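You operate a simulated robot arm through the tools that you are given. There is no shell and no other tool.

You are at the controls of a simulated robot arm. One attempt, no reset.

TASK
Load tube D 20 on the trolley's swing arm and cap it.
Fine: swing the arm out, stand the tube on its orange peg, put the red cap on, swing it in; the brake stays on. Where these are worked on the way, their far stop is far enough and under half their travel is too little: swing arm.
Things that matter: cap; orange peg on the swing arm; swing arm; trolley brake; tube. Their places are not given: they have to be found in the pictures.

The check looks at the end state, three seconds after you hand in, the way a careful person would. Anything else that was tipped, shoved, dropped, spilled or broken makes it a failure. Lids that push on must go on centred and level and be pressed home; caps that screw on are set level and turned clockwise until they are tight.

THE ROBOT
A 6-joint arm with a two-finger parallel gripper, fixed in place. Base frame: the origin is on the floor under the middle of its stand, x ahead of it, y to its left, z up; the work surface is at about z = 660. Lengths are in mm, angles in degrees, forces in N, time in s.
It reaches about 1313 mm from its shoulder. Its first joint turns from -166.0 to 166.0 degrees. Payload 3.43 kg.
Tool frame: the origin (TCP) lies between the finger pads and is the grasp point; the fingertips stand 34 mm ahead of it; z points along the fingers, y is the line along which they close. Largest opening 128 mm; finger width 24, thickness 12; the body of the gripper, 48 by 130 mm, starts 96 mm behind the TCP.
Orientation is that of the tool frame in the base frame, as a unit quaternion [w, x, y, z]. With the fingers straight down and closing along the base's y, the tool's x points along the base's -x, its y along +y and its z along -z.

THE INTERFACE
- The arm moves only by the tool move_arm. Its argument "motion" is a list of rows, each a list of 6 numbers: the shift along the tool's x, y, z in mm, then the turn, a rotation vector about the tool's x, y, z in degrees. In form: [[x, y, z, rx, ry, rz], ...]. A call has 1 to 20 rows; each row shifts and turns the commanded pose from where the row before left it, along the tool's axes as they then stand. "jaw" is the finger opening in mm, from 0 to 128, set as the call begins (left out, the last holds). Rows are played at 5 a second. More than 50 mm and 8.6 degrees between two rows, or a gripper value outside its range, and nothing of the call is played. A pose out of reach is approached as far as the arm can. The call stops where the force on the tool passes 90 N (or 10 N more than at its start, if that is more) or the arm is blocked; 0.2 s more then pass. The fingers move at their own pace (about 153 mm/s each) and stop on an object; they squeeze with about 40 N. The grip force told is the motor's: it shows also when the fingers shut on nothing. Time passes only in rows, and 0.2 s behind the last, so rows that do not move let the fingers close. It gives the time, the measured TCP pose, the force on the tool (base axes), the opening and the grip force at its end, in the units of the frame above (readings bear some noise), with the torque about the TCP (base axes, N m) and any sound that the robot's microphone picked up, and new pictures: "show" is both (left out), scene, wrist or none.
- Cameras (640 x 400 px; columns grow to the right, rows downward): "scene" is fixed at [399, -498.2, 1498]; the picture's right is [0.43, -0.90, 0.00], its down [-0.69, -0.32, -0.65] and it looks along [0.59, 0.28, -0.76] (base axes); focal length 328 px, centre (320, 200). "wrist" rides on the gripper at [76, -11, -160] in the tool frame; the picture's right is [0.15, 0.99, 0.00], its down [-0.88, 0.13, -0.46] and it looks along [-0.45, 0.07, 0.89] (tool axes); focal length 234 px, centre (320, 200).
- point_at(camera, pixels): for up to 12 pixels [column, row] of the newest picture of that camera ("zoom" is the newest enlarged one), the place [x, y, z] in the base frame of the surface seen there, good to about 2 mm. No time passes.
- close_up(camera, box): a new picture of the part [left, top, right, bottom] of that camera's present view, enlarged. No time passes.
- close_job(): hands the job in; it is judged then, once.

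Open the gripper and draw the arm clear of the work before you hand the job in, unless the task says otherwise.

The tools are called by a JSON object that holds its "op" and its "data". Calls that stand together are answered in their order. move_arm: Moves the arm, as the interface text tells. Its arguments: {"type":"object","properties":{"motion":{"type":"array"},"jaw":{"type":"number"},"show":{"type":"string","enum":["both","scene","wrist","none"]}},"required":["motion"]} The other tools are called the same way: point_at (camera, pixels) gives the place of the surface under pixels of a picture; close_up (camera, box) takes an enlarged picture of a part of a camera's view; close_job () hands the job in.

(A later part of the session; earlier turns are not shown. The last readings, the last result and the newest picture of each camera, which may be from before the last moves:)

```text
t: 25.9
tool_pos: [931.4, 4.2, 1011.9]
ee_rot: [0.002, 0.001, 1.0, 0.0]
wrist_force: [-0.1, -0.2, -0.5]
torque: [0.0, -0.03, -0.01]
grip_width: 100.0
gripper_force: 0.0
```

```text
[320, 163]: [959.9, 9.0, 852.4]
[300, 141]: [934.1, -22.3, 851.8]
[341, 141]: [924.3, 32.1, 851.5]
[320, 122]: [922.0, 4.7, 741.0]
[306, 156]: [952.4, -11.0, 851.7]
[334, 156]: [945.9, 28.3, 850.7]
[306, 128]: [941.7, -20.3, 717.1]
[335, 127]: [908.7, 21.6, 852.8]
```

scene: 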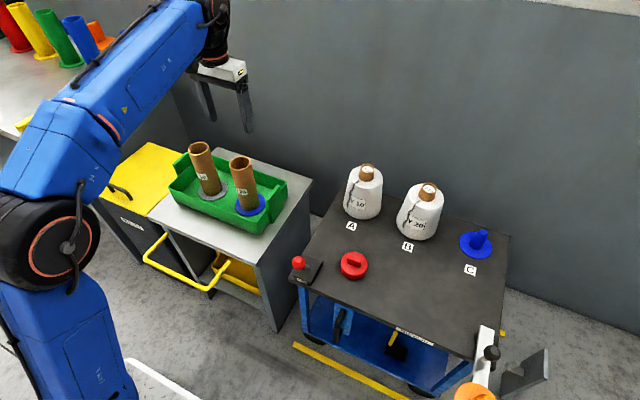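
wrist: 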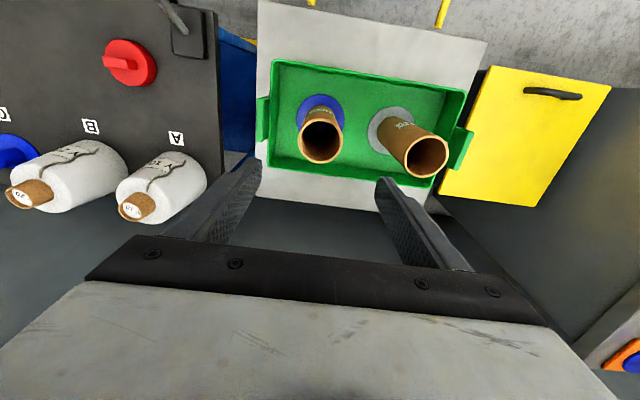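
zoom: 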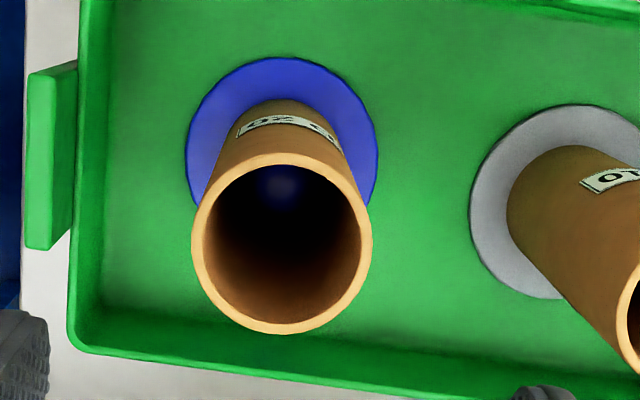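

The rim centre is (930.5,5.5), and a blue peg is visible inside the tube, so it must be lifted straight up well over 75 mm. I descend to z≈800 with jaws at 100.

{"op": "move_arm", "data": {"motion": [[0.9, 1.2, 40, 0, 0, 0], [0, 0, 40, 0, 0, 0], [0, 0, 40, 0, 0, 0], [0, 0, 40, 0, 0, 0], [0, 0, 30, 0, 0, 0], [0, 0, 22, 0, 0, 0], [0, 0, 0, 0, 0, 0]]}}

```text
t: 27.4
tool_pos: [932.6, 6.8, 800.1]
ee_rot: [0.001, 0.001, 1.0, 0.0]
wrist_force: [0.1, 0.4, 0.0]
torque: [0.0, 0.04, -0.01]
grip_width: 99.8
gripper_force: 0.1
```

scene: 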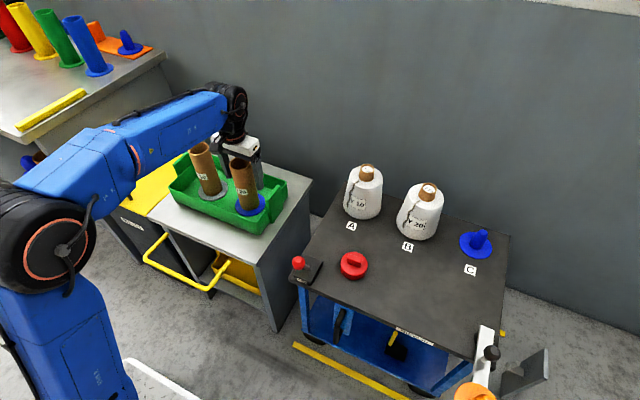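
wrist: 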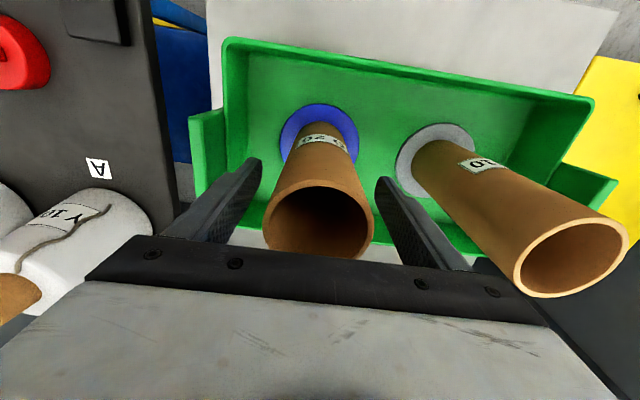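

Tube D 20 is between the fingers (rim at (318,222)). I close on it.

{"op": "move_arm", "data": {"motion": [[1.5, -1, 0, 0, 0, 0], [0, 0, 0, 0, 0, 0], [0, 0, 0, 0, 0, 0], [0, 0, 0, 0, 0, 0]], "jaw": 45, "show": "wrist"}}

```text
t: 28.4
tool_pos: [930.0, 5.0, 800.6]
ee_rot: [0.001, 0.001, 1.0, 0.0]
wrist_force: [-0.3, 0.5, 0.2]
torque: [-0.02, 0.03, -0.01]
grip_width: 60.4
gripper_force: 40.1
```

wrist: 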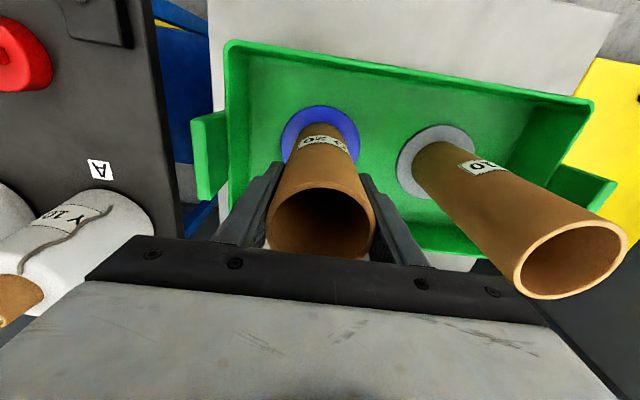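

Gripped at 60.4 mm. I lift straight up, slowly at first.

{"op": "move_arm", "data": {"motion": [[0, 0, -10, 0, 0, 0], [0, 0, -10, 0, 0, 0], [0, 0, -15, 0, 0, 0], [0, 0, -20, 0, 0, 0], [0, 0, -20, 0, 0, 0], [0, 0, -25, 0, 0, 0], [0, 0, -25, 0, 0, 0], [0, 0, -25, 0, 0, 0], [0, 0, -25, 0, 0, 0], [0, 0, 0, 0, 0, 0]]}}

```text
t: 30.6
tool_pos: [929.8, 3.9, 976.1]
ee_rot: [0.002, 0.002, 1.0, 0.001]
wrist_force: [0.3, 0.3, -1.3]
torque: [-0.01, 0.03, 0.0]
grip_width: 60.4
gripper_force: 40.0
```

scene: 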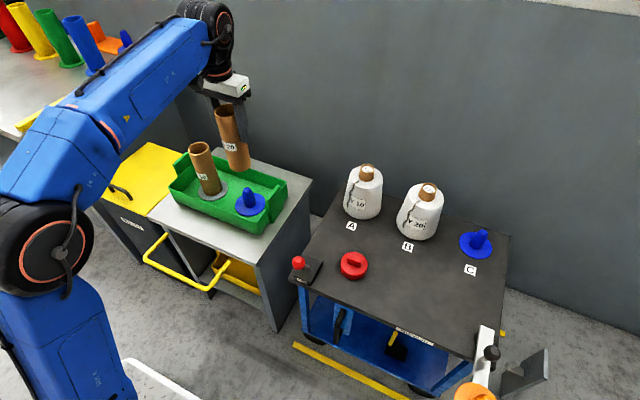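
wrist: 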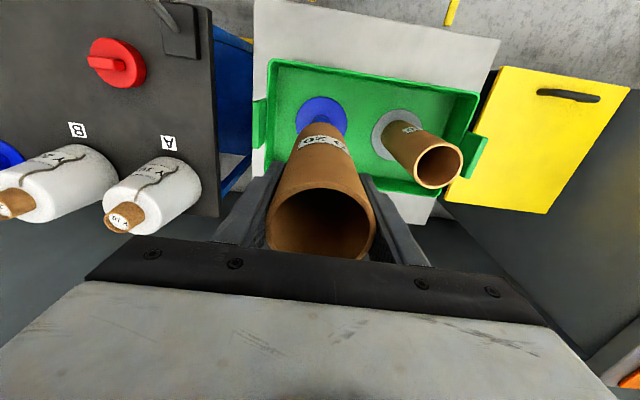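

The tube is free of the blue peg and hangs vertically. I carry it back and across at z≈1000 toward the orange peg at (663,-759).

{"op": "move_arm", "data": {"motion": [[30, 0, -8, 0, 0, 0], [45, 0, -8, 0, 0, 0], [45, -10, -8, 0, 0, 0], [8, -42, 0, 0, 0, 0], [8, -42, 0, 0, 0, 0], [8, -42, 0, 0, 0, 0], [8, -42, 0, 0, 0, 0], [8, -42, 0, 0, 0, 0], [8, -42, 0, 0, 0, 0], [8, -42, 0, 0, 0, 0], [8, -42, 0, 0, 0, 0], [8, -42, 0, 0, 0, 0], [8, -42, 0, 0, 0, 0], [8, -42, 0, 0, 0, 0], [8, -42, 0, 0, 0, 0], [8, -42, 0, 0, 0, 0], [8, -42, 0, 0, 0, 0], [8, -42, 0, 0, 0, 0], [8, -42, 0, 0, 0, 0], [8, -42, 0, 0, 0, 0]]}}

```text
t: 34.9
tool_pos: [672.7, -718.6, 1003.4]
ee_rot: [0.001, 0.0, 1.0, -0.002]
wrist_force: [-0.8, 1.1, -0.4]
torque: [-0.1, 0.02, 0.03]
grip_width: 60.3
gripper_force: 40.1
```

scene: 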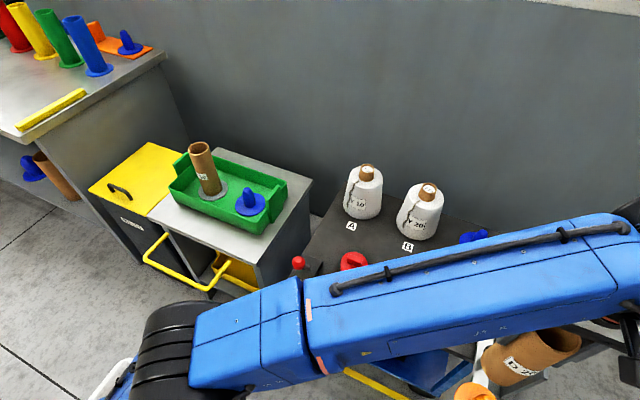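
wrist: 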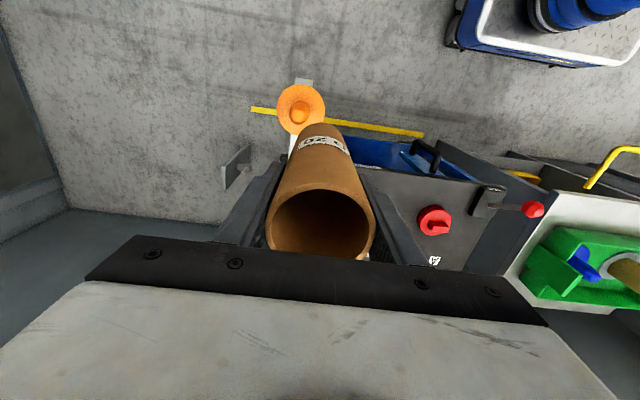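

The peg is at (299,112) in the wrist view. I measure it again for final alignment.

{"op": "close_up", "data": {"camera": "wrist", "box": [265, 70, 345, 150]}}

{"op": "point_at", "data": {"camera": "wrist", "pixels": [[299, 114], [300, 110], [294, 113], [306, 113], [300, 118], [278, 106], [324, 108], [300, 85], [300, 131], [284, 92], [316, 93]]}}

```text
5.00 times, centred on (305, 110) of wrist
```

zoom: 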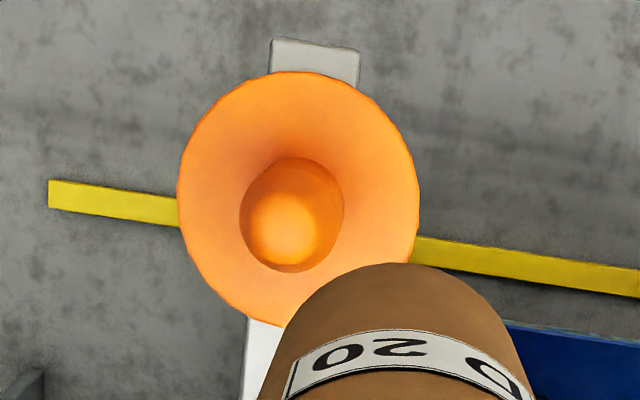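

```text
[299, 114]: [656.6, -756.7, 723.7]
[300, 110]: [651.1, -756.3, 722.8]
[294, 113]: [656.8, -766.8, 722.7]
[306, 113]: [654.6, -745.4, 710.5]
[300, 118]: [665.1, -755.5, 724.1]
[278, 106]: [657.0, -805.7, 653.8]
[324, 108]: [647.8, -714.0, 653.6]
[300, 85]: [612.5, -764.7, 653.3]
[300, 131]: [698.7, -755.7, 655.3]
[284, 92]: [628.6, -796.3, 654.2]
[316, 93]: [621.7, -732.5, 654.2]
```

The peg centre fits (661.5,-759.3). I align the tube over it and descend until the tube bottom is at z≈750, just above the peg tip.

{"op": "move_arm", "data": {"motion": [[6, -20, 0, 0, 0, 0], [5.6, -20.5, 0, 0, 0, 0], [0, 0, 30, 0, 0, 0], [0, 0, 30, 0, 0, 0], [0, 0, 30, 0, 0, 0], [0, 0, 33, 0, 0, 0], [0, 0, 0, 0, 0, 0]]}}

{"op": "close_up", "data": {"camera": "wrist", "box": [240, 60, 400, 160]}}

```text
t: 36.5
tool_pos: [660.9, -760.1, 877.6]
ee_rot: [0.001, 0.0, 1.0, -0.001]
wrist_force: [0.8, 1.3, -0.8]
torque: [0.01, 0.02, -0.04]
grip_width: 60.2
gripper_force: 39.9
```

scene: 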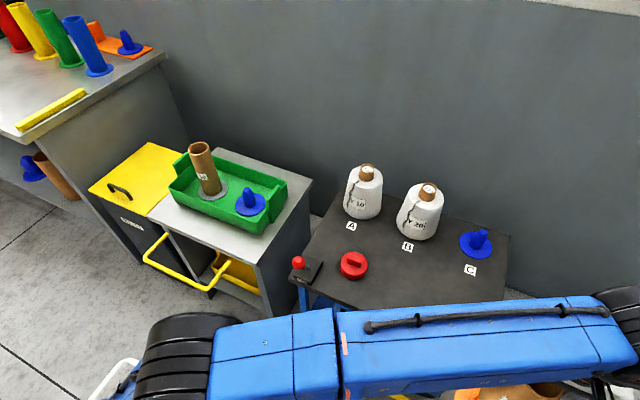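
wrist: 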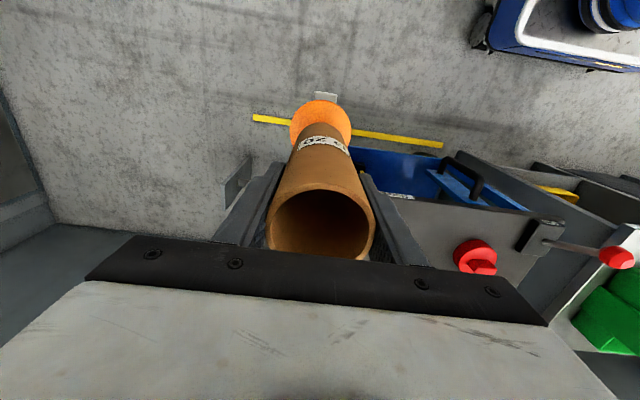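

```text
4.00 times, centred on (320, 110) of wrist
```

zoom: 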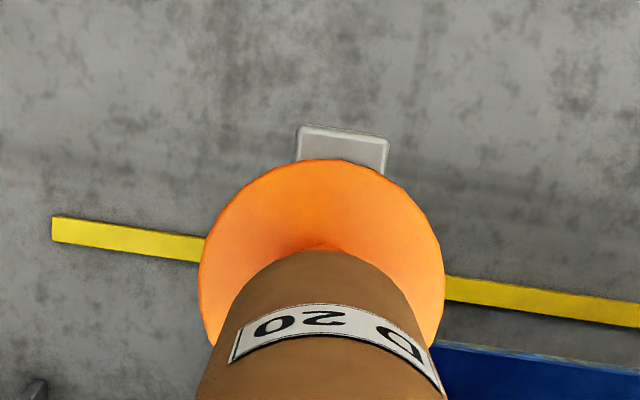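

The tube hides the peg as expected. I query the flange edge once more to confirm centering.

{"op": "point_at", "data": {"camera": "zoom", "pixels": [[203, 285], [440, 275], [322, 163], [240, 198], [405, 198], [265, 178], [380, 178], [320, 262], [340, 132], [215, 235], [430, 235]]}}

```text
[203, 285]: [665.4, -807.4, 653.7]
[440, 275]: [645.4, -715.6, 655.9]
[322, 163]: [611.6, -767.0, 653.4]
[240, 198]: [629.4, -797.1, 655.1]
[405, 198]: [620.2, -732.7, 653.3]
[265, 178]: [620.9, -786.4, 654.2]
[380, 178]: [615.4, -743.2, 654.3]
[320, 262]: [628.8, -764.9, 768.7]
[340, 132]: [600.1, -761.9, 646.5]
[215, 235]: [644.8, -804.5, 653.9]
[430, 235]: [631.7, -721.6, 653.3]
```

The flange centre is ≈(660.3,-760), matching TCP (660.9,-760.1). I lower the tube over the peg, slowing near the end.

{"op": "move_arm", "data": {"motion": [[0, 0, 12, 0, 0, 0], [0, 0, 12, 0, 0, 0], [0, 0, 12, 0, 0, 0], [0, 0, 12, 0, 0, 0], [0, 0, 12, 0, 0, 0], [0, 0, 10, 0, 0, 0], [0, 0, 8, 0, 0, 0], [0, 0, 5, 0, 0, 0], [0, 0, 0, 0, 0, 0]]}}

```text
t: 38.5
tool_pos: [659.9, -760.2, 794.3]
ee_rot: [0.001, 0.001, 1.0, 0.0]
wrist_force: [1.0, 0.2, -0.8]
torque: [-0.01, -0.01, 0.01]
grip_width: 60.5
gripper_force: 40.1
```

scene: 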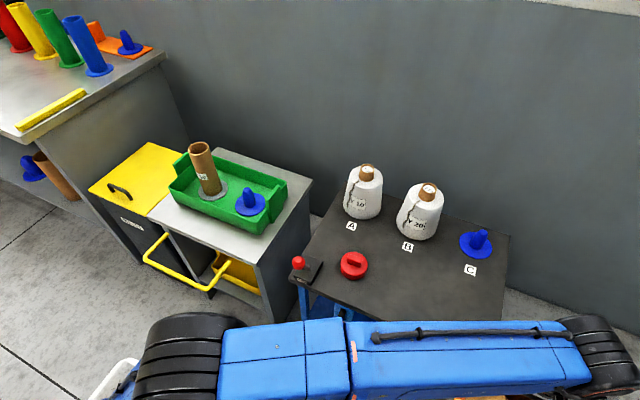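
wrist: 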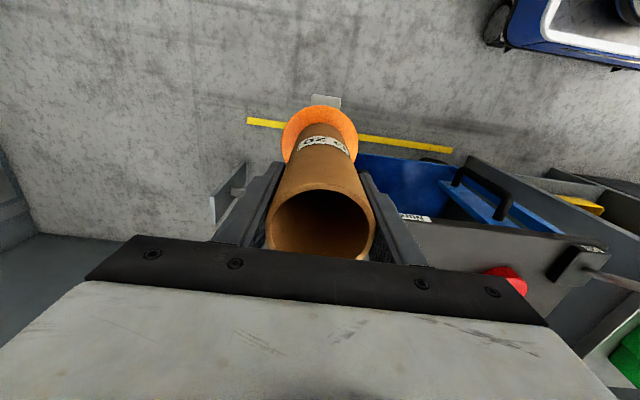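

The tube has gone over the peg with no contact force at z 794. I lower the last ~9 mm in 2 mm steps, watching the force.

{"op": "move_arm", "data": {"motion": [[0, 0, 2, 0, 0, 0], [0, 0, 2, 0, 0, 0], [0, 0, 2, 0, 0, 0], [0, 0, 1.5, 0, 0, 0], [0, 0, 1, 0, 0, 0], [0, 0, 0, 0, 0, 0]], "show": "wrist"}}

```text
t: 39.9
tool_pos: [659.3, -760.0, 784.7]
ee_rot: [0.001, 0.001, 1.0, 0.001]
wrist_force: [-0.1, -0.1, -0.8]
torque: [0.02, -0.03, -0.02]
grip_width: 60.2
gripper_force: 40.0
```

wrist: 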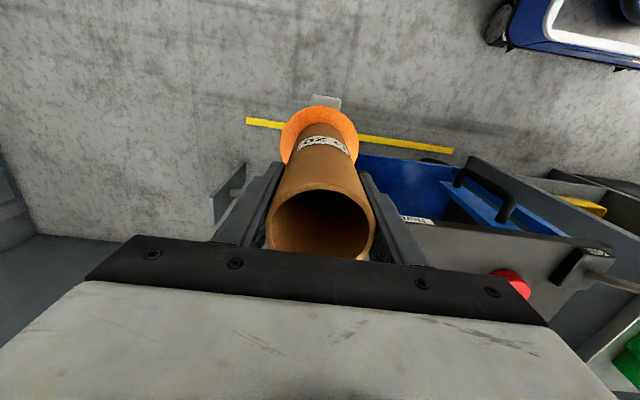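

No contact force yet at 784.7; I continue 1 mm at a time for a few mm.

{"op": "move_arm", "data": {"motion": [[0, 0, 1, 0, 0, 0], [0, 0, 1, 0, 0, 0], [0, 0, 0, 0, 0, 0]], "show": "wrist"}}

{"op": "close_up", "data": {"camera": "wrist", "box": [260, 85, 380, 160]}}

```text
t: 40.6
tool_pos: [659.5, -760.6, 784.1]
ee_rot: [0.002, 0.001, 1.0, -0.001]
wrist_force: [0.1, 0.3, -0.8]
torque: [0.0, -0.01, -0.02]
grip_width: 60.5
gripper_force: 40.4
```

wrist: 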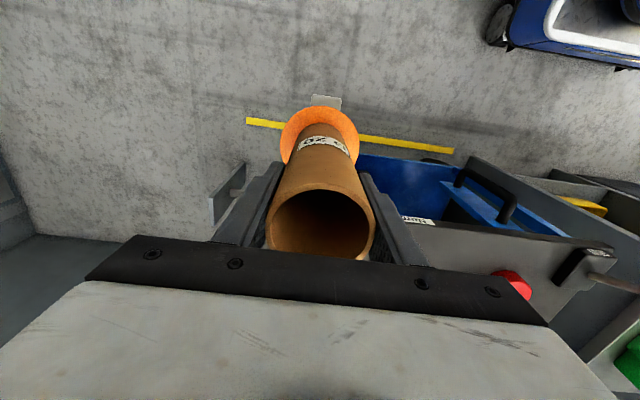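

```text
5.33 times, centred on (320, 122) of wrist
```

zoom: 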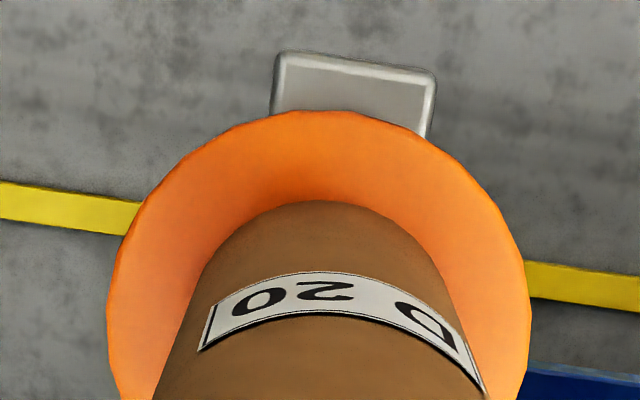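

Still no reaction. I continue with 1 mm steps until the tube touches.

{"op": "move_arm", "data": {"motion": [[0, 0, 1, 0, 0, 0], [0, 0, 1, 0, 0, 0], [0, 0, 0, 0, 0, 0]], "show": "none"}}

{"op": "point_at", "data": {"camera": "wrist", "pixels": [[320, 122], [320, 123.5], [320, 120], [318, 118], [320, 125]]}}

```text
t: 41.5
tool_pos: [660.7, -760.0, 784.2]
ee_rot: [0.002, 0.001, 1.0, -0.002]
wrist_force: [2.9, 2.2, 23.9]
torque: [0.73, -0.05, -0.05]
grip_width: 60.4
gripper_force: 39.7
```

```text
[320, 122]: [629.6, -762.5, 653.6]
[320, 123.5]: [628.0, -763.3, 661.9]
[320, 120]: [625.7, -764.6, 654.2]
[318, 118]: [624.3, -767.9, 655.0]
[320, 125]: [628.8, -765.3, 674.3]
```

Contact at 24 N: the tube stands on the flange. I ease off slightly, open the jaws and rise straight up.

{"op": "move_arm", "data": {"motion": [[0, 0, -1, 0, 0, 0], [0, 0, 0, 0, 0, 0]], "show": "none"}}

{"op": "move_arm", "data": {"motion": [[0, 0, 0, 0, 0, 0], [0, 0, 0, 0, 0, 0], [0, 0, 0, 0, 0, 0]], "jaw": 100, "show": "wrist"}}

{"op": "move_arm", "data": {"motion": [[0, 0, -15, 0, 0, 0], [0, 0, -25, 0, 0, 0], [0, 0, -30, 0, 0, 0], [0, 0, -30, 0, 0, 0], [0, 0, -40, 0, 0, 0], [0, 0, -40, 0, 0, 0], [0, 0, -40, 0, 0, 0]]}}

```text
t: 42.0
tool_pos: [659.7, -760.4, 783.7]
ee_rot: [0.002, 0.0, 1.0, 0.0]
wrist_force: [1.6, -1.6, 20.9]
torque: [0.34, -0.1, -0.09]
grip_width: 60.3
gripper_force: 40.3
```

```text
t: 42.9
tool_pos: [660.2, -759.8, 783.3]
ee_rot: [0.0, 0.0, 1.0, 0.0]
wrist_force: [-0.2, 0.3, -0.3]
torque: [0.01, 0.02, 0.01]
grip_width: 100.1
gripper_force: 0.1
```

wrist: 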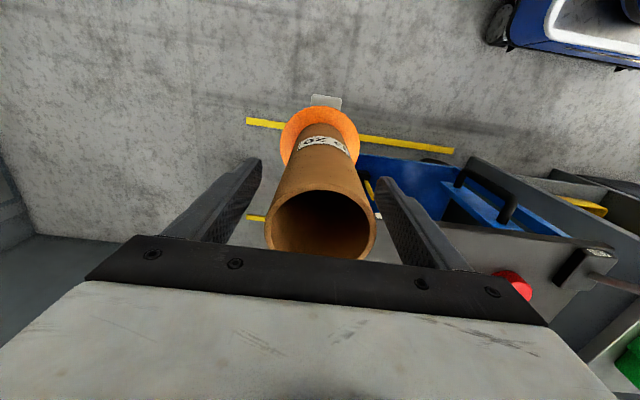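

```text
t: 44.5
tool_pos: [658.8, -758.8, 1003.0]
ee_rot: [0.001, 0.001, 1.0, 0.0]
wrist_force: [0.1, -0.3, -0.3]
torque: [0.01, -0.03, -0.05]
grip_width: 100.1
gripper_force: 0.1
```

scene: 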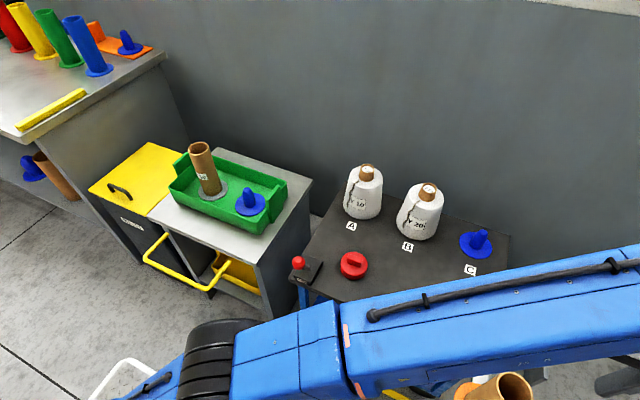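
wrist: 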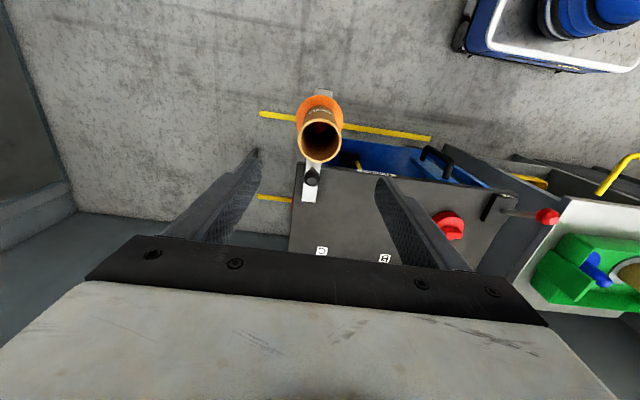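

The tube stands on the peg. I measure its rim in the wrist view around (320,143) to learn its centre and level.

{"op": "close_up", "data": {"camera": "wrist", "box": [280, 85, 360, 205]}}

{"op": "point_at", "data": {"camera": "wrist", "pixels": [[320, 162], [300, 141], [341, 141], [306, 156], [334, 156], [307, 127], [334, 127], [300, 146], [341, 146], [313, 160], [327, 160]]}}

```text
3.33 times, centred on (320, 145) of wrist
```

zoom: 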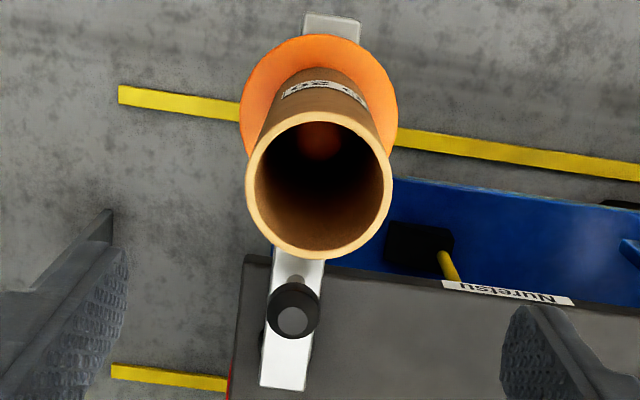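

```text
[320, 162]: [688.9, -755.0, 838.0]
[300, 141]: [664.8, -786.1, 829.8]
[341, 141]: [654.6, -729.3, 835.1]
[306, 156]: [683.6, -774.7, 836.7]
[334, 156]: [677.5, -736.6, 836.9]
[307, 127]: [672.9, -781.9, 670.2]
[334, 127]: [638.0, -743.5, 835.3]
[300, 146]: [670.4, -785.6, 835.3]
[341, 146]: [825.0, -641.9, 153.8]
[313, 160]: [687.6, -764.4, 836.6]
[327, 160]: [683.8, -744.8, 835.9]
```

The rim centre is (660.5,-758.5), z≈836.5, level; no thread is seen on the tube's outside. Next I fly to a viewpoint above the red cap.

{"op": "move_arm", "data": {"motion": [[-8, 42, 0, 0, 0, 0], [-8, 42, 0, 0, 0, 0], [-8, 42, 0, 0, 0, 0], [-8, 42, 0, 0, 0, 0], [-8, 42, 0, 0, 0, 0], [-8, 42, 0, 0, 0, 0], [-8, 42, 0, 0, 0, 0], [-8, 42, 0, 0, 0, 0], [-8, 42, 0, 0, 0, 0], [0, 0, 30, 0, 0, 0], [0, 0, 30, 0, 0, 0], [0, 0, 30, 0, 0, 0]]}}

{"op": "close_up", "data": {"camera": "wrist", "box": [240, 130, 400, 260]}}

{"op": "point_at", "data": {"camera": "scene", "pixels": [[367, 168], [428, 188], [362, 200], [420, 215]]}}

```text
t: 47.0
tool_pos: [734.7, -380.9, 915.8]
ee_rot: [0.002, 0.0, 1.0, -0.002]
wrist_force: [0.0, 0.0, 0.7]
torque: [0.01, 0.02, 0.0]
grip_width: 99.9
gripper_force: 0.0
```

scene: 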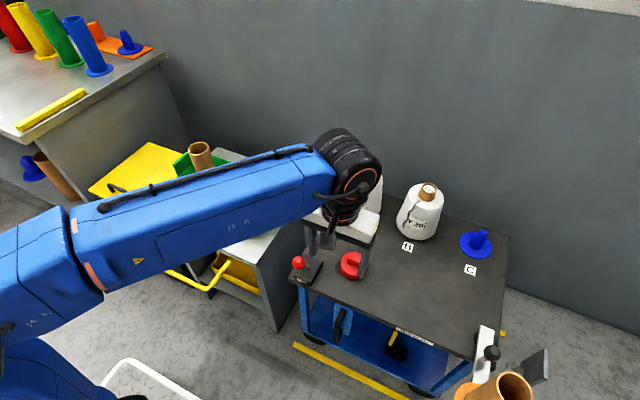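
wrist: 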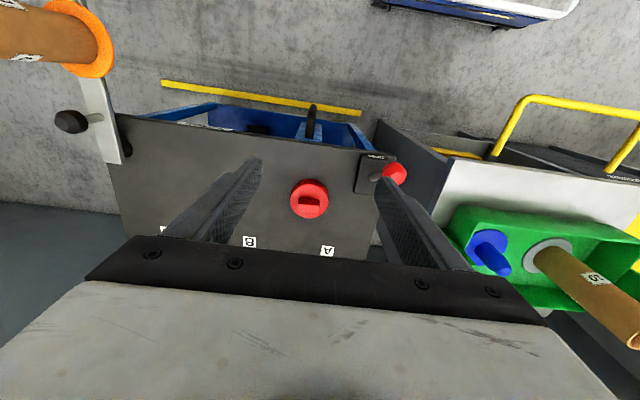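

```text
3.08 times, centred on (320, 195) of wrist
```

zoom: 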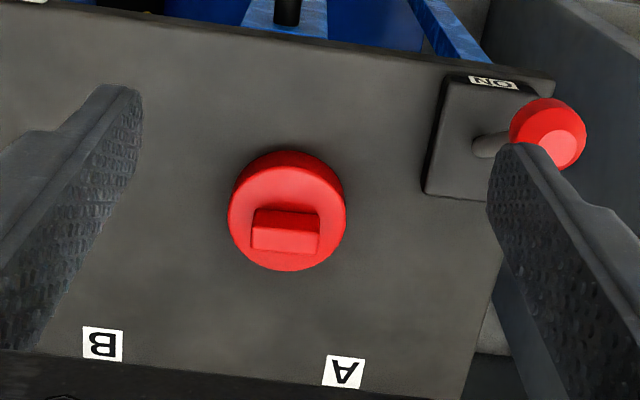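

```text
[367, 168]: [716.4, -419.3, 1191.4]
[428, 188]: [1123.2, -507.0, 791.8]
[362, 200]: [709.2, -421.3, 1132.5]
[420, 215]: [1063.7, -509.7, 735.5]
```

The cap at (310,199) has a bar grip running along y; the brake lever leans toward its ON label. I measure the cap's top face and the bar in the zoom.

{"op": "point_at", "data": {"camera": "zoom", "pixels": [[231, 212], [344, 212], [288, 268], [288, 169], [250, 260], [326, 260], [248, 180], [328, 180]]}}

{"op": "point_at", "data": {"camera": "zoom", "pixels": [[255, 230], [318, 234], [253, 247], [317, 252], [286, 242], [258, 214], [317, 216], [286, 250], [286, 231], [288, 155]]}}

```text
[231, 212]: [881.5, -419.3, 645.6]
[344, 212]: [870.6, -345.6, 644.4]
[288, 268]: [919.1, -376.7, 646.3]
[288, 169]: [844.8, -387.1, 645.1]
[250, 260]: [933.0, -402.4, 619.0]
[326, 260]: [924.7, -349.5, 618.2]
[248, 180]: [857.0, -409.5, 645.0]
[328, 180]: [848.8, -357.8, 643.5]
```

```text
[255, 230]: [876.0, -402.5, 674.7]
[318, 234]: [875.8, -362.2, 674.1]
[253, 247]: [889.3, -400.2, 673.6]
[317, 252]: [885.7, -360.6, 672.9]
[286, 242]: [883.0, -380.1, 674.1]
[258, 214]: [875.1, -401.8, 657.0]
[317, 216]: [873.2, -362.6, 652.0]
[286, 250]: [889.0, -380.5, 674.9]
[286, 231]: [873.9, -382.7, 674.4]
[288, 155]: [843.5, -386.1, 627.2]
```

The cap body is ~75 mm across centred ≈(882,-382), top z≈646; the bar is ~16 mm thick centred ≈(882,-381). I zoom further to get the bar's yaw.

{"op": "close_up", "data": {"camera": "wrist", "box": [285, 175, 335, 225]}}

```text
8.00 times, centred on (310, 200) of wrist
```

zoom: 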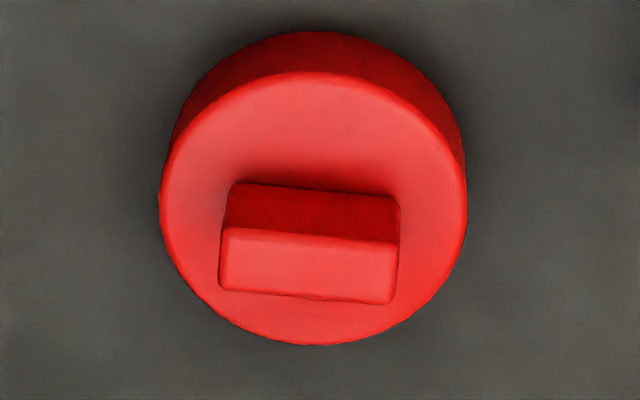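

The bar looks about 3° off the y-axis. I query its top-face corners in this finer zoom.

{"op": "point_at", "data": {"camera": "zoom", "pixels": [[228, 234], [392, 248], [226, 284], [388, 297], [310, 240], [306, 290], [226, 258], [392, 272], [308, 265], [240, 210], [390, 222]]}}

{"op": "point_at", "data": {"camera": "zoom", "pixels": [[165, 200], [463, 205], [200, 290], [430, 285], [310, 340], [250, 325], [370, 330], [200, 120], [430, 120], [318, 76]]}}

```text
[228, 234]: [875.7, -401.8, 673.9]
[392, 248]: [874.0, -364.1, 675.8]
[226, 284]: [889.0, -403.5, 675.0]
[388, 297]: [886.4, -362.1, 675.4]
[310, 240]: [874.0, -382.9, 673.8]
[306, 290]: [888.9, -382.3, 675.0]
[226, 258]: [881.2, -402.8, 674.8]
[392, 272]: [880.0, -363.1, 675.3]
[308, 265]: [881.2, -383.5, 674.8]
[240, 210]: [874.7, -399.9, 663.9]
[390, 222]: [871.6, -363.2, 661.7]
```

```text
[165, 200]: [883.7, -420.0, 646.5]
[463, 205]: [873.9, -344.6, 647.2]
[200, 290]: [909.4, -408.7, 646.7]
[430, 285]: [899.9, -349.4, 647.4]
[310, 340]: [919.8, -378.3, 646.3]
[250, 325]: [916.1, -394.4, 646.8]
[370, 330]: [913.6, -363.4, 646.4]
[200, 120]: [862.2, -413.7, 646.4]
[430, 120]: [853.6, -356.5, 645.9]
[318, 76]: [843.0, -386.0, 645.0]
```

The bar is rotated ≈3.2° CCW, cap centre (881.3,-382.4), bar 16 mm thick, z 647–675. I rotate the gripper 86.8° so it closes across the bar.

{"op": "move_arm", "data": {"motion": [[0, 0, 0, 0, 0, 7.8909], [0, 0, 0, 0, 0, 7.8909], [0, 0, 0, 0, 0, 7.8909], [0, 0, 0, 0, 0, 7.8909], [0, 0, 0, 0, 0, 7.8909], [0, 0, 0, 0, 0, 7.8909], [0, 0, 0, 0, 0, 7.8909], [0, 0, 0, 0, 0, 7.8909], [0, 0, 0, 0, 0, 7.8909], [0, 0, 0, 0, 0, 7.8909], [0, 0, 0, 0, 0, 7.8909], [0, 0, 0, 0, 0, 0]], "jaw": 60}}

```text
t: 49.6
tool_pos: [733.3, -382.7, 912.6]
ee_rot: [0.0, 0.688, 0.726, 0.001]
wrist_force: [-0.3, -0.1, -0.3]
torque: [-0.02, -0.01, 0.0]
grip_width: 60.1
gripper_force: 0.0
```

scene: 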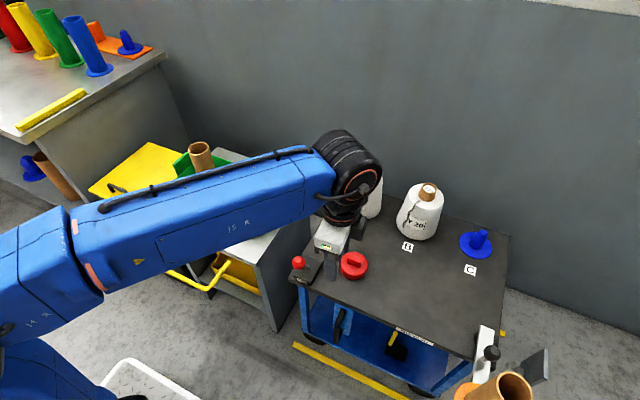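
wrist: 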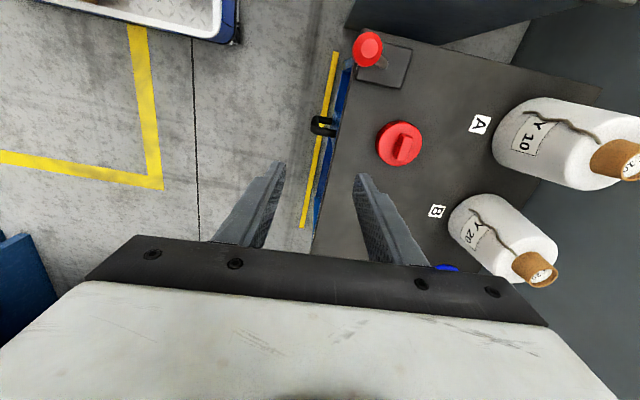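

I move over the cap at (881.3,-382.5) and come down to z≈762.

{"op": "move_arm", "data": {"motion": [[-1.6, 29.6, 10, 0, 0, 0], [-1.6, 29.6, 10, 0, 0, 0], [-1.6, 29.6, 10, 0, 0, 0], [-1.6, 29.6, 10, 0, 0, 0], [-1.6, 29.6, 10, 0, 0, 0], [0, 0, 25, 0, 0, 0], [0, 0, 25, 0, 0, 0], [0, 0, 25, 0, 0, 0], [0, 0, 25, 0, 0, 0], [0, 0, 0, 0, 0, 0]]}}

{"op": "close_up", "data": {"camera": "wrist", "box": [240, 120, 400, 260]}}

```text
t: 51.9
tool_pos: [880.5, -382.1, 762.5]
ee_rot: [0.002, 0.687, 0.726, 0.001]
wrist_force: [-0.6, 0.4, 0.2]
torque: [-0.03, -0.02, 0.01]
grip_width: 60.2
gripper_force: 0.1
```

scene: 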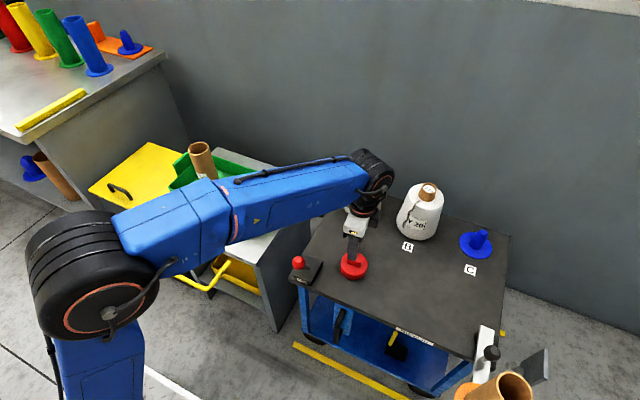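
wrist: 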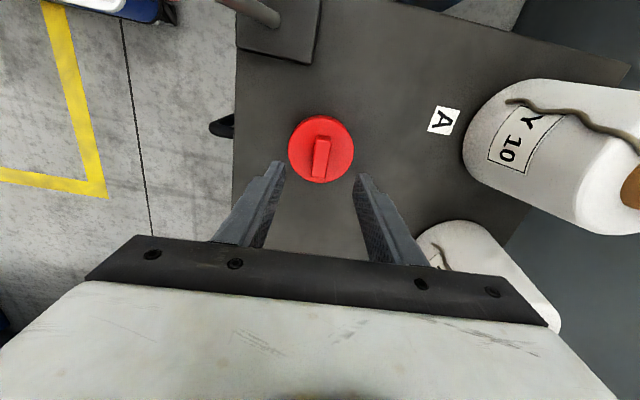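

```text
2.86 times, centred on (320, 190) of wrist
```

zoom: 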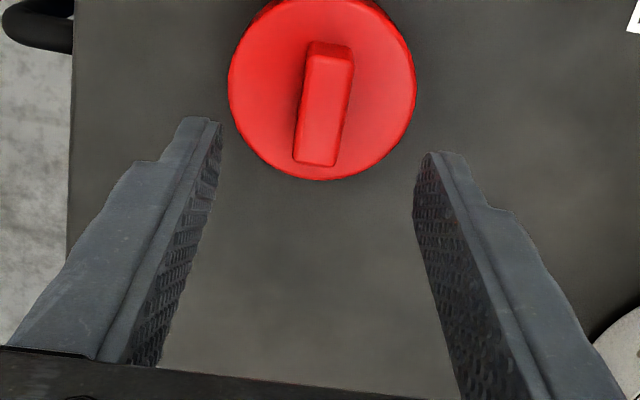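

The bar sits between the finger planes. I double-check its centre with the closer view.

{"op": "point_at", "data": {"camera": "zoom", "pixels": [[310, 62], [348, 64], [299, 158], [335, 160], [322, 110], [303, 110], [343, 110], [232, 90], [412, 85], [320, 177], [260, 160], [385, 155]]}}

```text
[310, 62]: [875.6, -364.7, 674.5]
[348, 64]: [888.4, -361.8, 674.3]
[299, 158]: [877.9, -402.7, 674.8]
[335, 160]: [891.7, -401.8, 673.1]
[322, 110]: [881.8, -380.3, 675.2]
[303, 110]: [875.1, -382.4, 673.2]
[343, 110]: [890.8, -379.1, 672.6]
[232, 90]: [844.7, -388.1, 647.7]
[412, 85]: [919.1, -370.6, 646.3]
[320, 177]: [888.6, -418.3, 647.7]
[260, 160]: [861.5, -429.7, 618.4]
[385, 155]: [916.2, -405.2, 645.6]
```

Bar centre is ≈(882,-382.7). I nudge 1.5 mm in +x and descend to z≈685 (tips at ≈651, just above the cap's top).

{"op": "move_arm", "data": {"motion": [[0, 1.5, 20, 0, 0, 0], [0, 0, 20, 0, 0, 0], [0, 0, 20, 0, 0, 0], [0, 0, 10, 0, 0, 0], [0, 0, 6, 0, 0, 0], [0, 0, 0, 0, 0, 0]]}}

```text
t: 53.2
tool_pos: [882.9, -382.1, 689.2]
ee_rot: [0.001, 0.688, 0.726, 0.0]
wrist_force: [0.0, -0.5, 0.0]
torque: [-0.01, -0.01, 0.02]
grip_width: 60.3
gripper_force: 0.1
```

scene: 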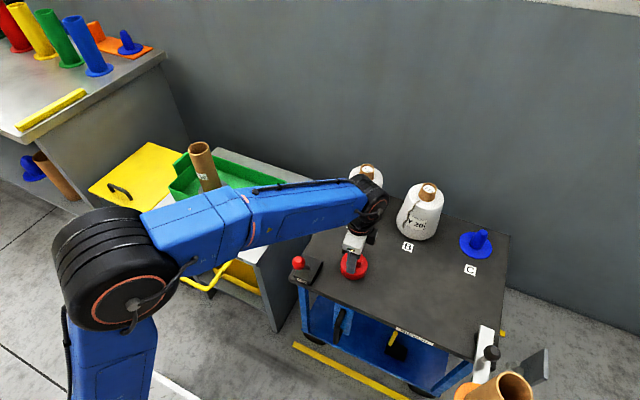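
wrist: 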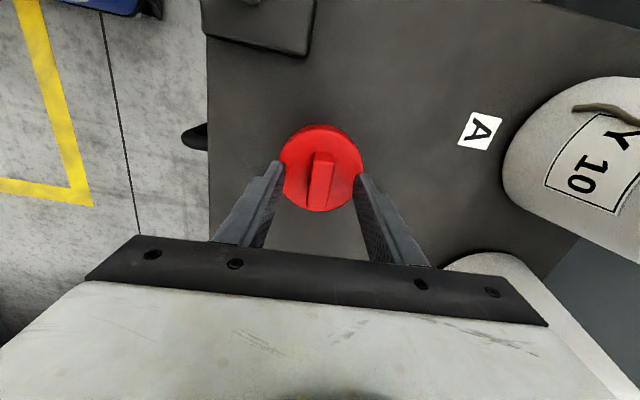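

At z≈687 with the bar centred between the fingers. I go 2 mm lower and close on the bar.

{"op": "move_arm", "data": {"motion": [[0, 0, 2, 0, 0, 0], [0, 0, 0, 0, 0, 0]], "show": "none"}}

{"op": "move_arm", "data": {"motion": [[0, 0, 0, 0, 0, 0], [0, 0, 0, 0, 0, 0], [0, 0, 0, 0, 0, 0]], "jaw": 5}}

```text
t: 53.9
tool_pos: [882.3, -382.2, 686.0]
ee_rot: [0.0, 0.688, 0.726, 0.0]
wrist_force: [-0.9, 0.3, 0.4]
torque: [-0.01, -0.03, 0.0]
grip_width: 59.8
gripper_force: 0.0
```

```text
t: 54.6
tool_pos: [883.5, -382.1, 685.5]
ee_rot: [0.0, 0.688, 0.726, 0.001]
wrist_force: [-0.2, 0.3, -0.2]
torque: [0.0, -0.01, 0.0]
grip_width: 16.3
gripper_force: 40.3
```

scene: 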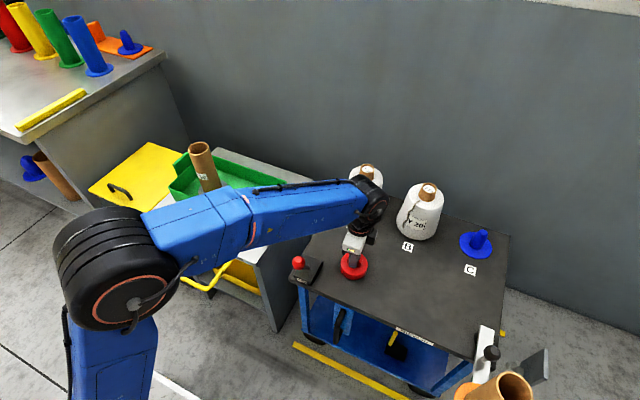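
wrist: 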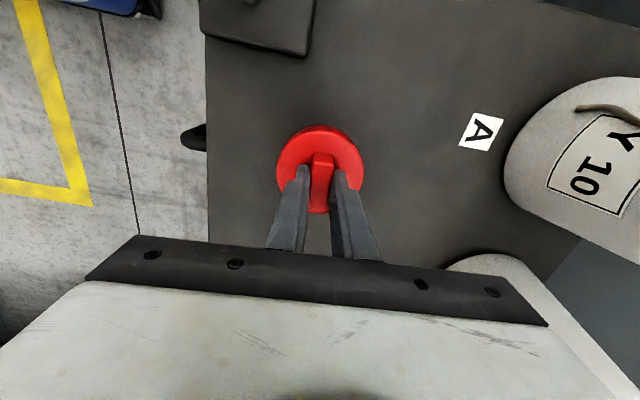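

Bar gripped at 16.3 mm. I lift the cap straight up.

{"op": "move_arm", "data": {"motion": [[0, 0, -10, 0, 0, 0], [0, 0, -20, 0, 0, 0], [0, 0, -30, 0, 0, 0], [0, 0, -40, 0, 0, 0], [0, 0, -40, 0, 0, 0], [0, 0, -45, 0, 0, 0], [0, 0, -45, 0, 0, 0], [0, 0, -45, 0, 0, 0], [0, 0, 0, 0, 0, 0]]}}

{"op": "close_up", "data": {"camera": "wrist", "box": [260, 110, 380, 230]}}

{"op": "close_up", "data": {"camera": "scene", "box": [300, 120, 420, 240]}}

```text
t: 56.6
tool_pos: [881.5, -384.5, 959.3]
ee_rot: [0.001, 0.688, 0.726, 0.001]
wrist_force: [0.2, -0.1, -0.7]
torque: [0.02, -0.03, 0.05]
grip_width: 16.5
gripper_force: 39.8
```

scene: 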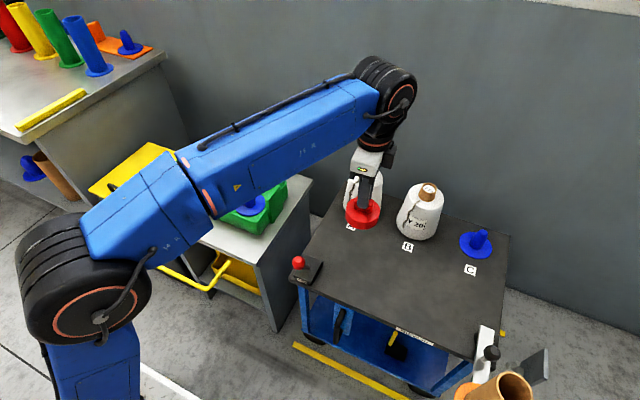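
wrist: 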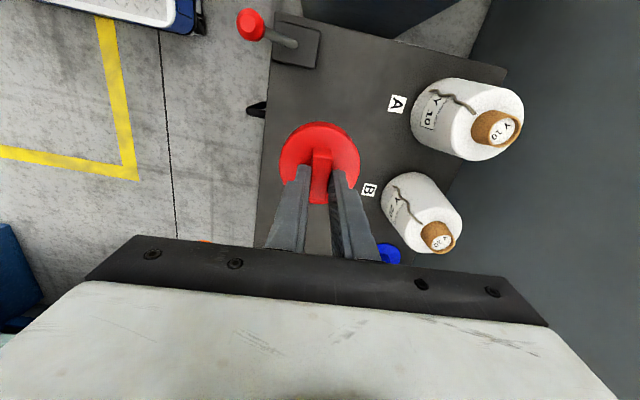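

```text
3.33 times, centred on (320, 170) of wrist
```

zoom: 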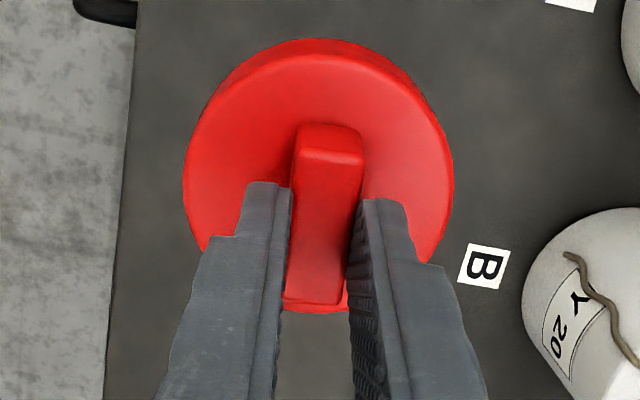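

```text
3.33 times, centred on (360, 180) of scene
```

zoom: 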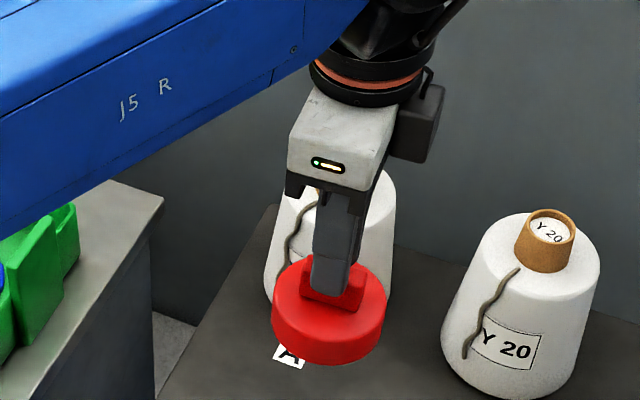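

The cap hangs level. I measure its top-edge circle relative to the TCP from the wrist camera.

{"op": "point_at", "data": {"camera": "wrist", "pixels": [[280.5, 164], [358, 163], [321.5, 129], [291, 141], [349, 141], [284, 153], [355, 152], [300, 134.5], [342, 135], [282, 175], [357, 174]]}}

{"op": "point_at", "data": {"camera": "scene", "pixels": [[345.5, 207], [379.5, 207], [355, 219], [370, 219.5], [350, 214], [376, 214], [362, 220]]}}

```text
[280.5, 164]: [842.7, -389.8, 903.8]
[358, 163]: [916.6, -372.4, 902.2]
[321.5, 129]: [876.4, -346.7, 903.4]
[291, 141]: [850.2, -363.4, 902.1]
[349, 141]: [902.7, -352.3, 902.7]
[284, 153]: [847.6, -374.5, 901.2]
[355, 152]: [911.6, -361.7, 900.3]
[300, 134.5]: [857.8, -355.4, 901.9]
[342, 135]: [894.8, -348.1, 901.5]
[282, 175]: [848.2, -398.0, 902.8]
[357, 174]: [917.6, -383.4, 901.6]
```

```text
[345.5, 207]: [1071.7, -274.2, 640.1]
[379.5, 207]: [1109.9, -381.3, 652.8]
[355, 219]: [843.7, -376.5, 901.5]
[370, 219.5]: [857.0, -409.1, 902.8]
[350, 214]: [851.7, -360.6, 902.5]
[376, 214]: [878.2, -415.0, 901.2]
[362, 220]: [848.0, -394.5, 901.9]
```

The cap top reads z≈902 while the TCP is 959, i.e. lower than expected (≈921). I check the bar's top and the fingertips to see whether the cap is slipping.

{"op": "point_at", "data": {"camera": "wrist", "pixels": [[321, 155], [316, 170], [320, 185], [318, 198], [323, 151], [302, 168], [337, 172], [303, 180], [338, 185], [322, 148], [300, 200], [345, 200]]}}

{"op": "close_up", "data": {"camera": "scene", "box": [340, 160, 390, 230]}}

```text
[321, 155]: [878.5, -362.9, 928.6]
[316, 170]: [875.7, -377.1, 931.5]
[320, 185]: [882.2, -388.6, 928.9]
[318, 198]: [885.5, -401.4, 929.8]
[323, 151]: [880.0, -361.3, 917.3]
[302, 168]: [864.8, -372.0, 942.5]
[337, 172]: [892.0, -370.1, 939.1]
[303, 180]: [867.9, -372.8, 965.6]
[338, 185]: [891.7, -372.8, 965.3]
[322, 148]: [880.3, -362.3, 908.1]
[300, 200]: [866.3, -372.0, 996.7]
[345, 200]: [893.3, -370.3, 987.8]
```

```text
5.71 times, centred on (365, 195) of scene
```

zoom: 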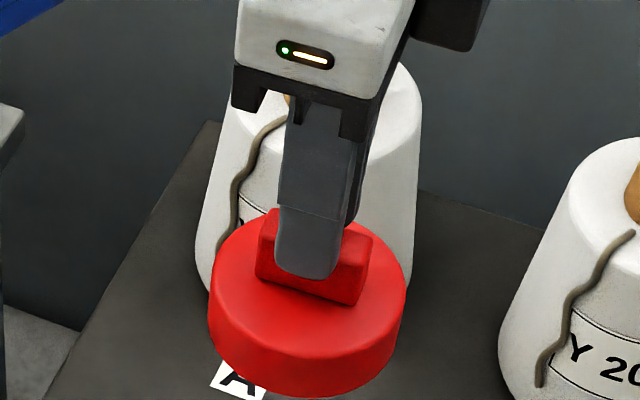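

The scene close-up shows the fingertip covering most of the bar. I query points on that finger and bar directly.

{"op": "point_at", "data": {"camera": "zoom", "pixels": [[305, 270], [300, 255], [315, 180], [305, 212], [265, 220], [262, 265], [350, 250], [350, 290], [268, 214], [355, 238], [340, 225], [320, 340]]}}

{"op": "move_arm", "data": {"motion": [[0, 0, 0, 0, 0, 0]], "show": "none"}}

```text
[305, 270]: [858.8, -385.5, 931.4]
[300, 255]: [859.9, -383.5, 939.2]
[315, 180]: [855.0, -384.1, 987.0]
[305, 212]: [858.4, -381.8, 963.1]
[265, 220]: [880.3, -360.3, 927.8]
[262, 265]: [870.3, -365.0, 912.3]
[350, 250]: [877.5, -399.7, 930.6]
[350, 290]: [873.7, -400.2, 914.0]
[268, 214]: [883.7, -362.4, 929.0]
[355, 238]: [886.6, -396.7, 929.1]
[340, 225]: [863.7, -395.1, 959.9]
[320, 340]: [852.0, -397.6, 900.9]
```

```text
t: 57.0
tool_pos: [881.4, -383.2, 957.5]
ee_rot: [0.001, 0.688, 0.726, 0.0]
wrist_force: [-0.5, -0.1, -1.1]
torque: [0.0, -0.01, -0.02]
grip_width: 16.6
gripper_force: 40.5
```

The fingertips are at z≈927 and the bar top at ≈929: the cap slipped and is held by only a few mm. I check at once whether it's still slipping (no time passes).

{"op": "close_up", "data": {"camera": "scene", "box": [340, 160, 390, 230]}}

{"op": "point_at", "data": {"camera": "zoom", "pixels": [[305, 270], [265, 220], [350, 250], [268, 214], [355, 238], [320, 300], [320, 340]]}}

```text
5.71 times, centred on (365, 195) of scene
```

zoom: 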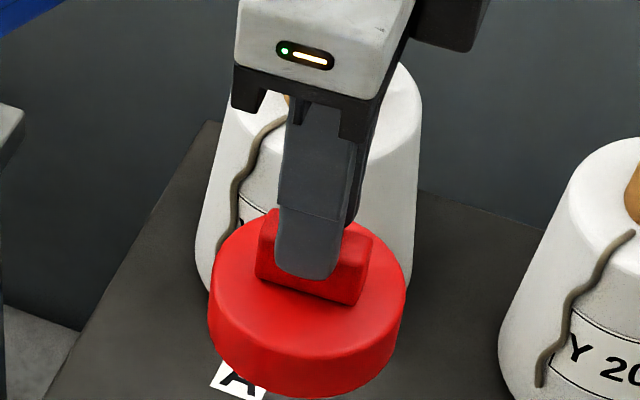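

```text
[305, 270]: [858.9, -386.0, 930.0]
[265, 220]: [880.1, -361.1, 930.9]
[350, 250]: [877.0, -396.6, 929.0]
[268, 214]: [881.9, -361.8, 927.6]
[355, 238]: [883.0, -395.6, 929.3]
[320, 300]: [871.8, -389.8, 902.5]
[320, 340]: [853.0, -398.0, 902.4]
```

The cap is not slipping any more (bar top still 929), but only ~5 mm is gripped. I set it back down gently in its place to regrasp it better.

{"op": "move_arm", "data": {"motion": [[0, 0, 6, 0, 0, 0], [0, 0, 12, 0, 0, 0], [0, 0, 15, 0, 0, 0], [0, 0, 15, 0, 0, 0], [0, 0, 15, 0, 0, 0], [0, 0, 15, 0, 0, 0], [0, 0, 15, 0, 0, 0], [0, 0, 15, 0, 0, 0], [0, 0, 15, 0, 0, 0], [0, 0, 15, 0, 0, 0], [0, 0, 15, 0, 0, 0], [0, 0, 15, 0, 0, 0], [0, 0, 15, 0, 0, 0], [0, 0, 15, 0, 0, 0], [0, 0, 12, 0, 0, 0], [0, 0, 8, 0, 0, 0], [0, 0, 6, 0, 0, 0]]}}

{"op": "close_up", "data": {"camera": "scene", "box": [320, 210, 390, 300]}}

```text
t: 60.6
tool_pos: [883.2, -382.1, 735.8]
ee_rot: [0.001, 0.688, 0.726, 0.0]
wrist_force: [-0.4, -0.3, -0.5]
torque: [-0.03, 0.0, 0.03]
grip_width: 16.6
gripper_force: 39.6
```

scene: 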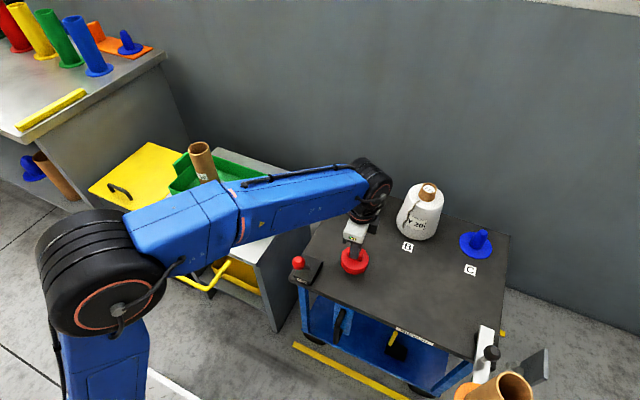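
wrist: 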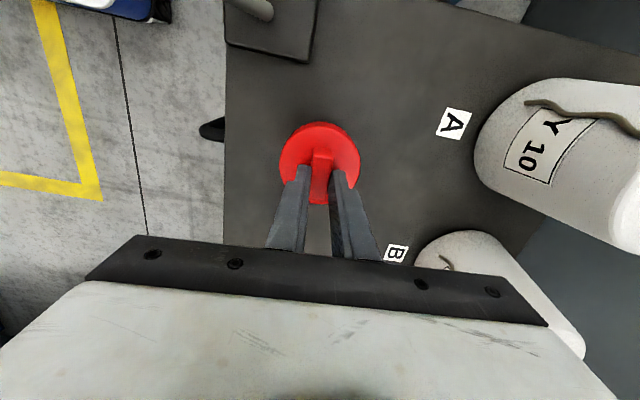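

```text
4.44 times, centred on (355, 255) of scene
```

zoom: 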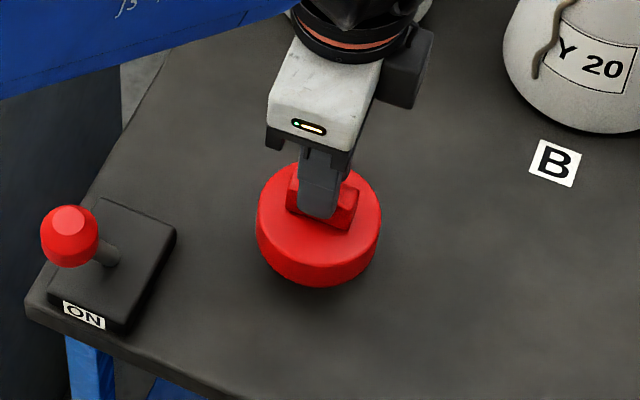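

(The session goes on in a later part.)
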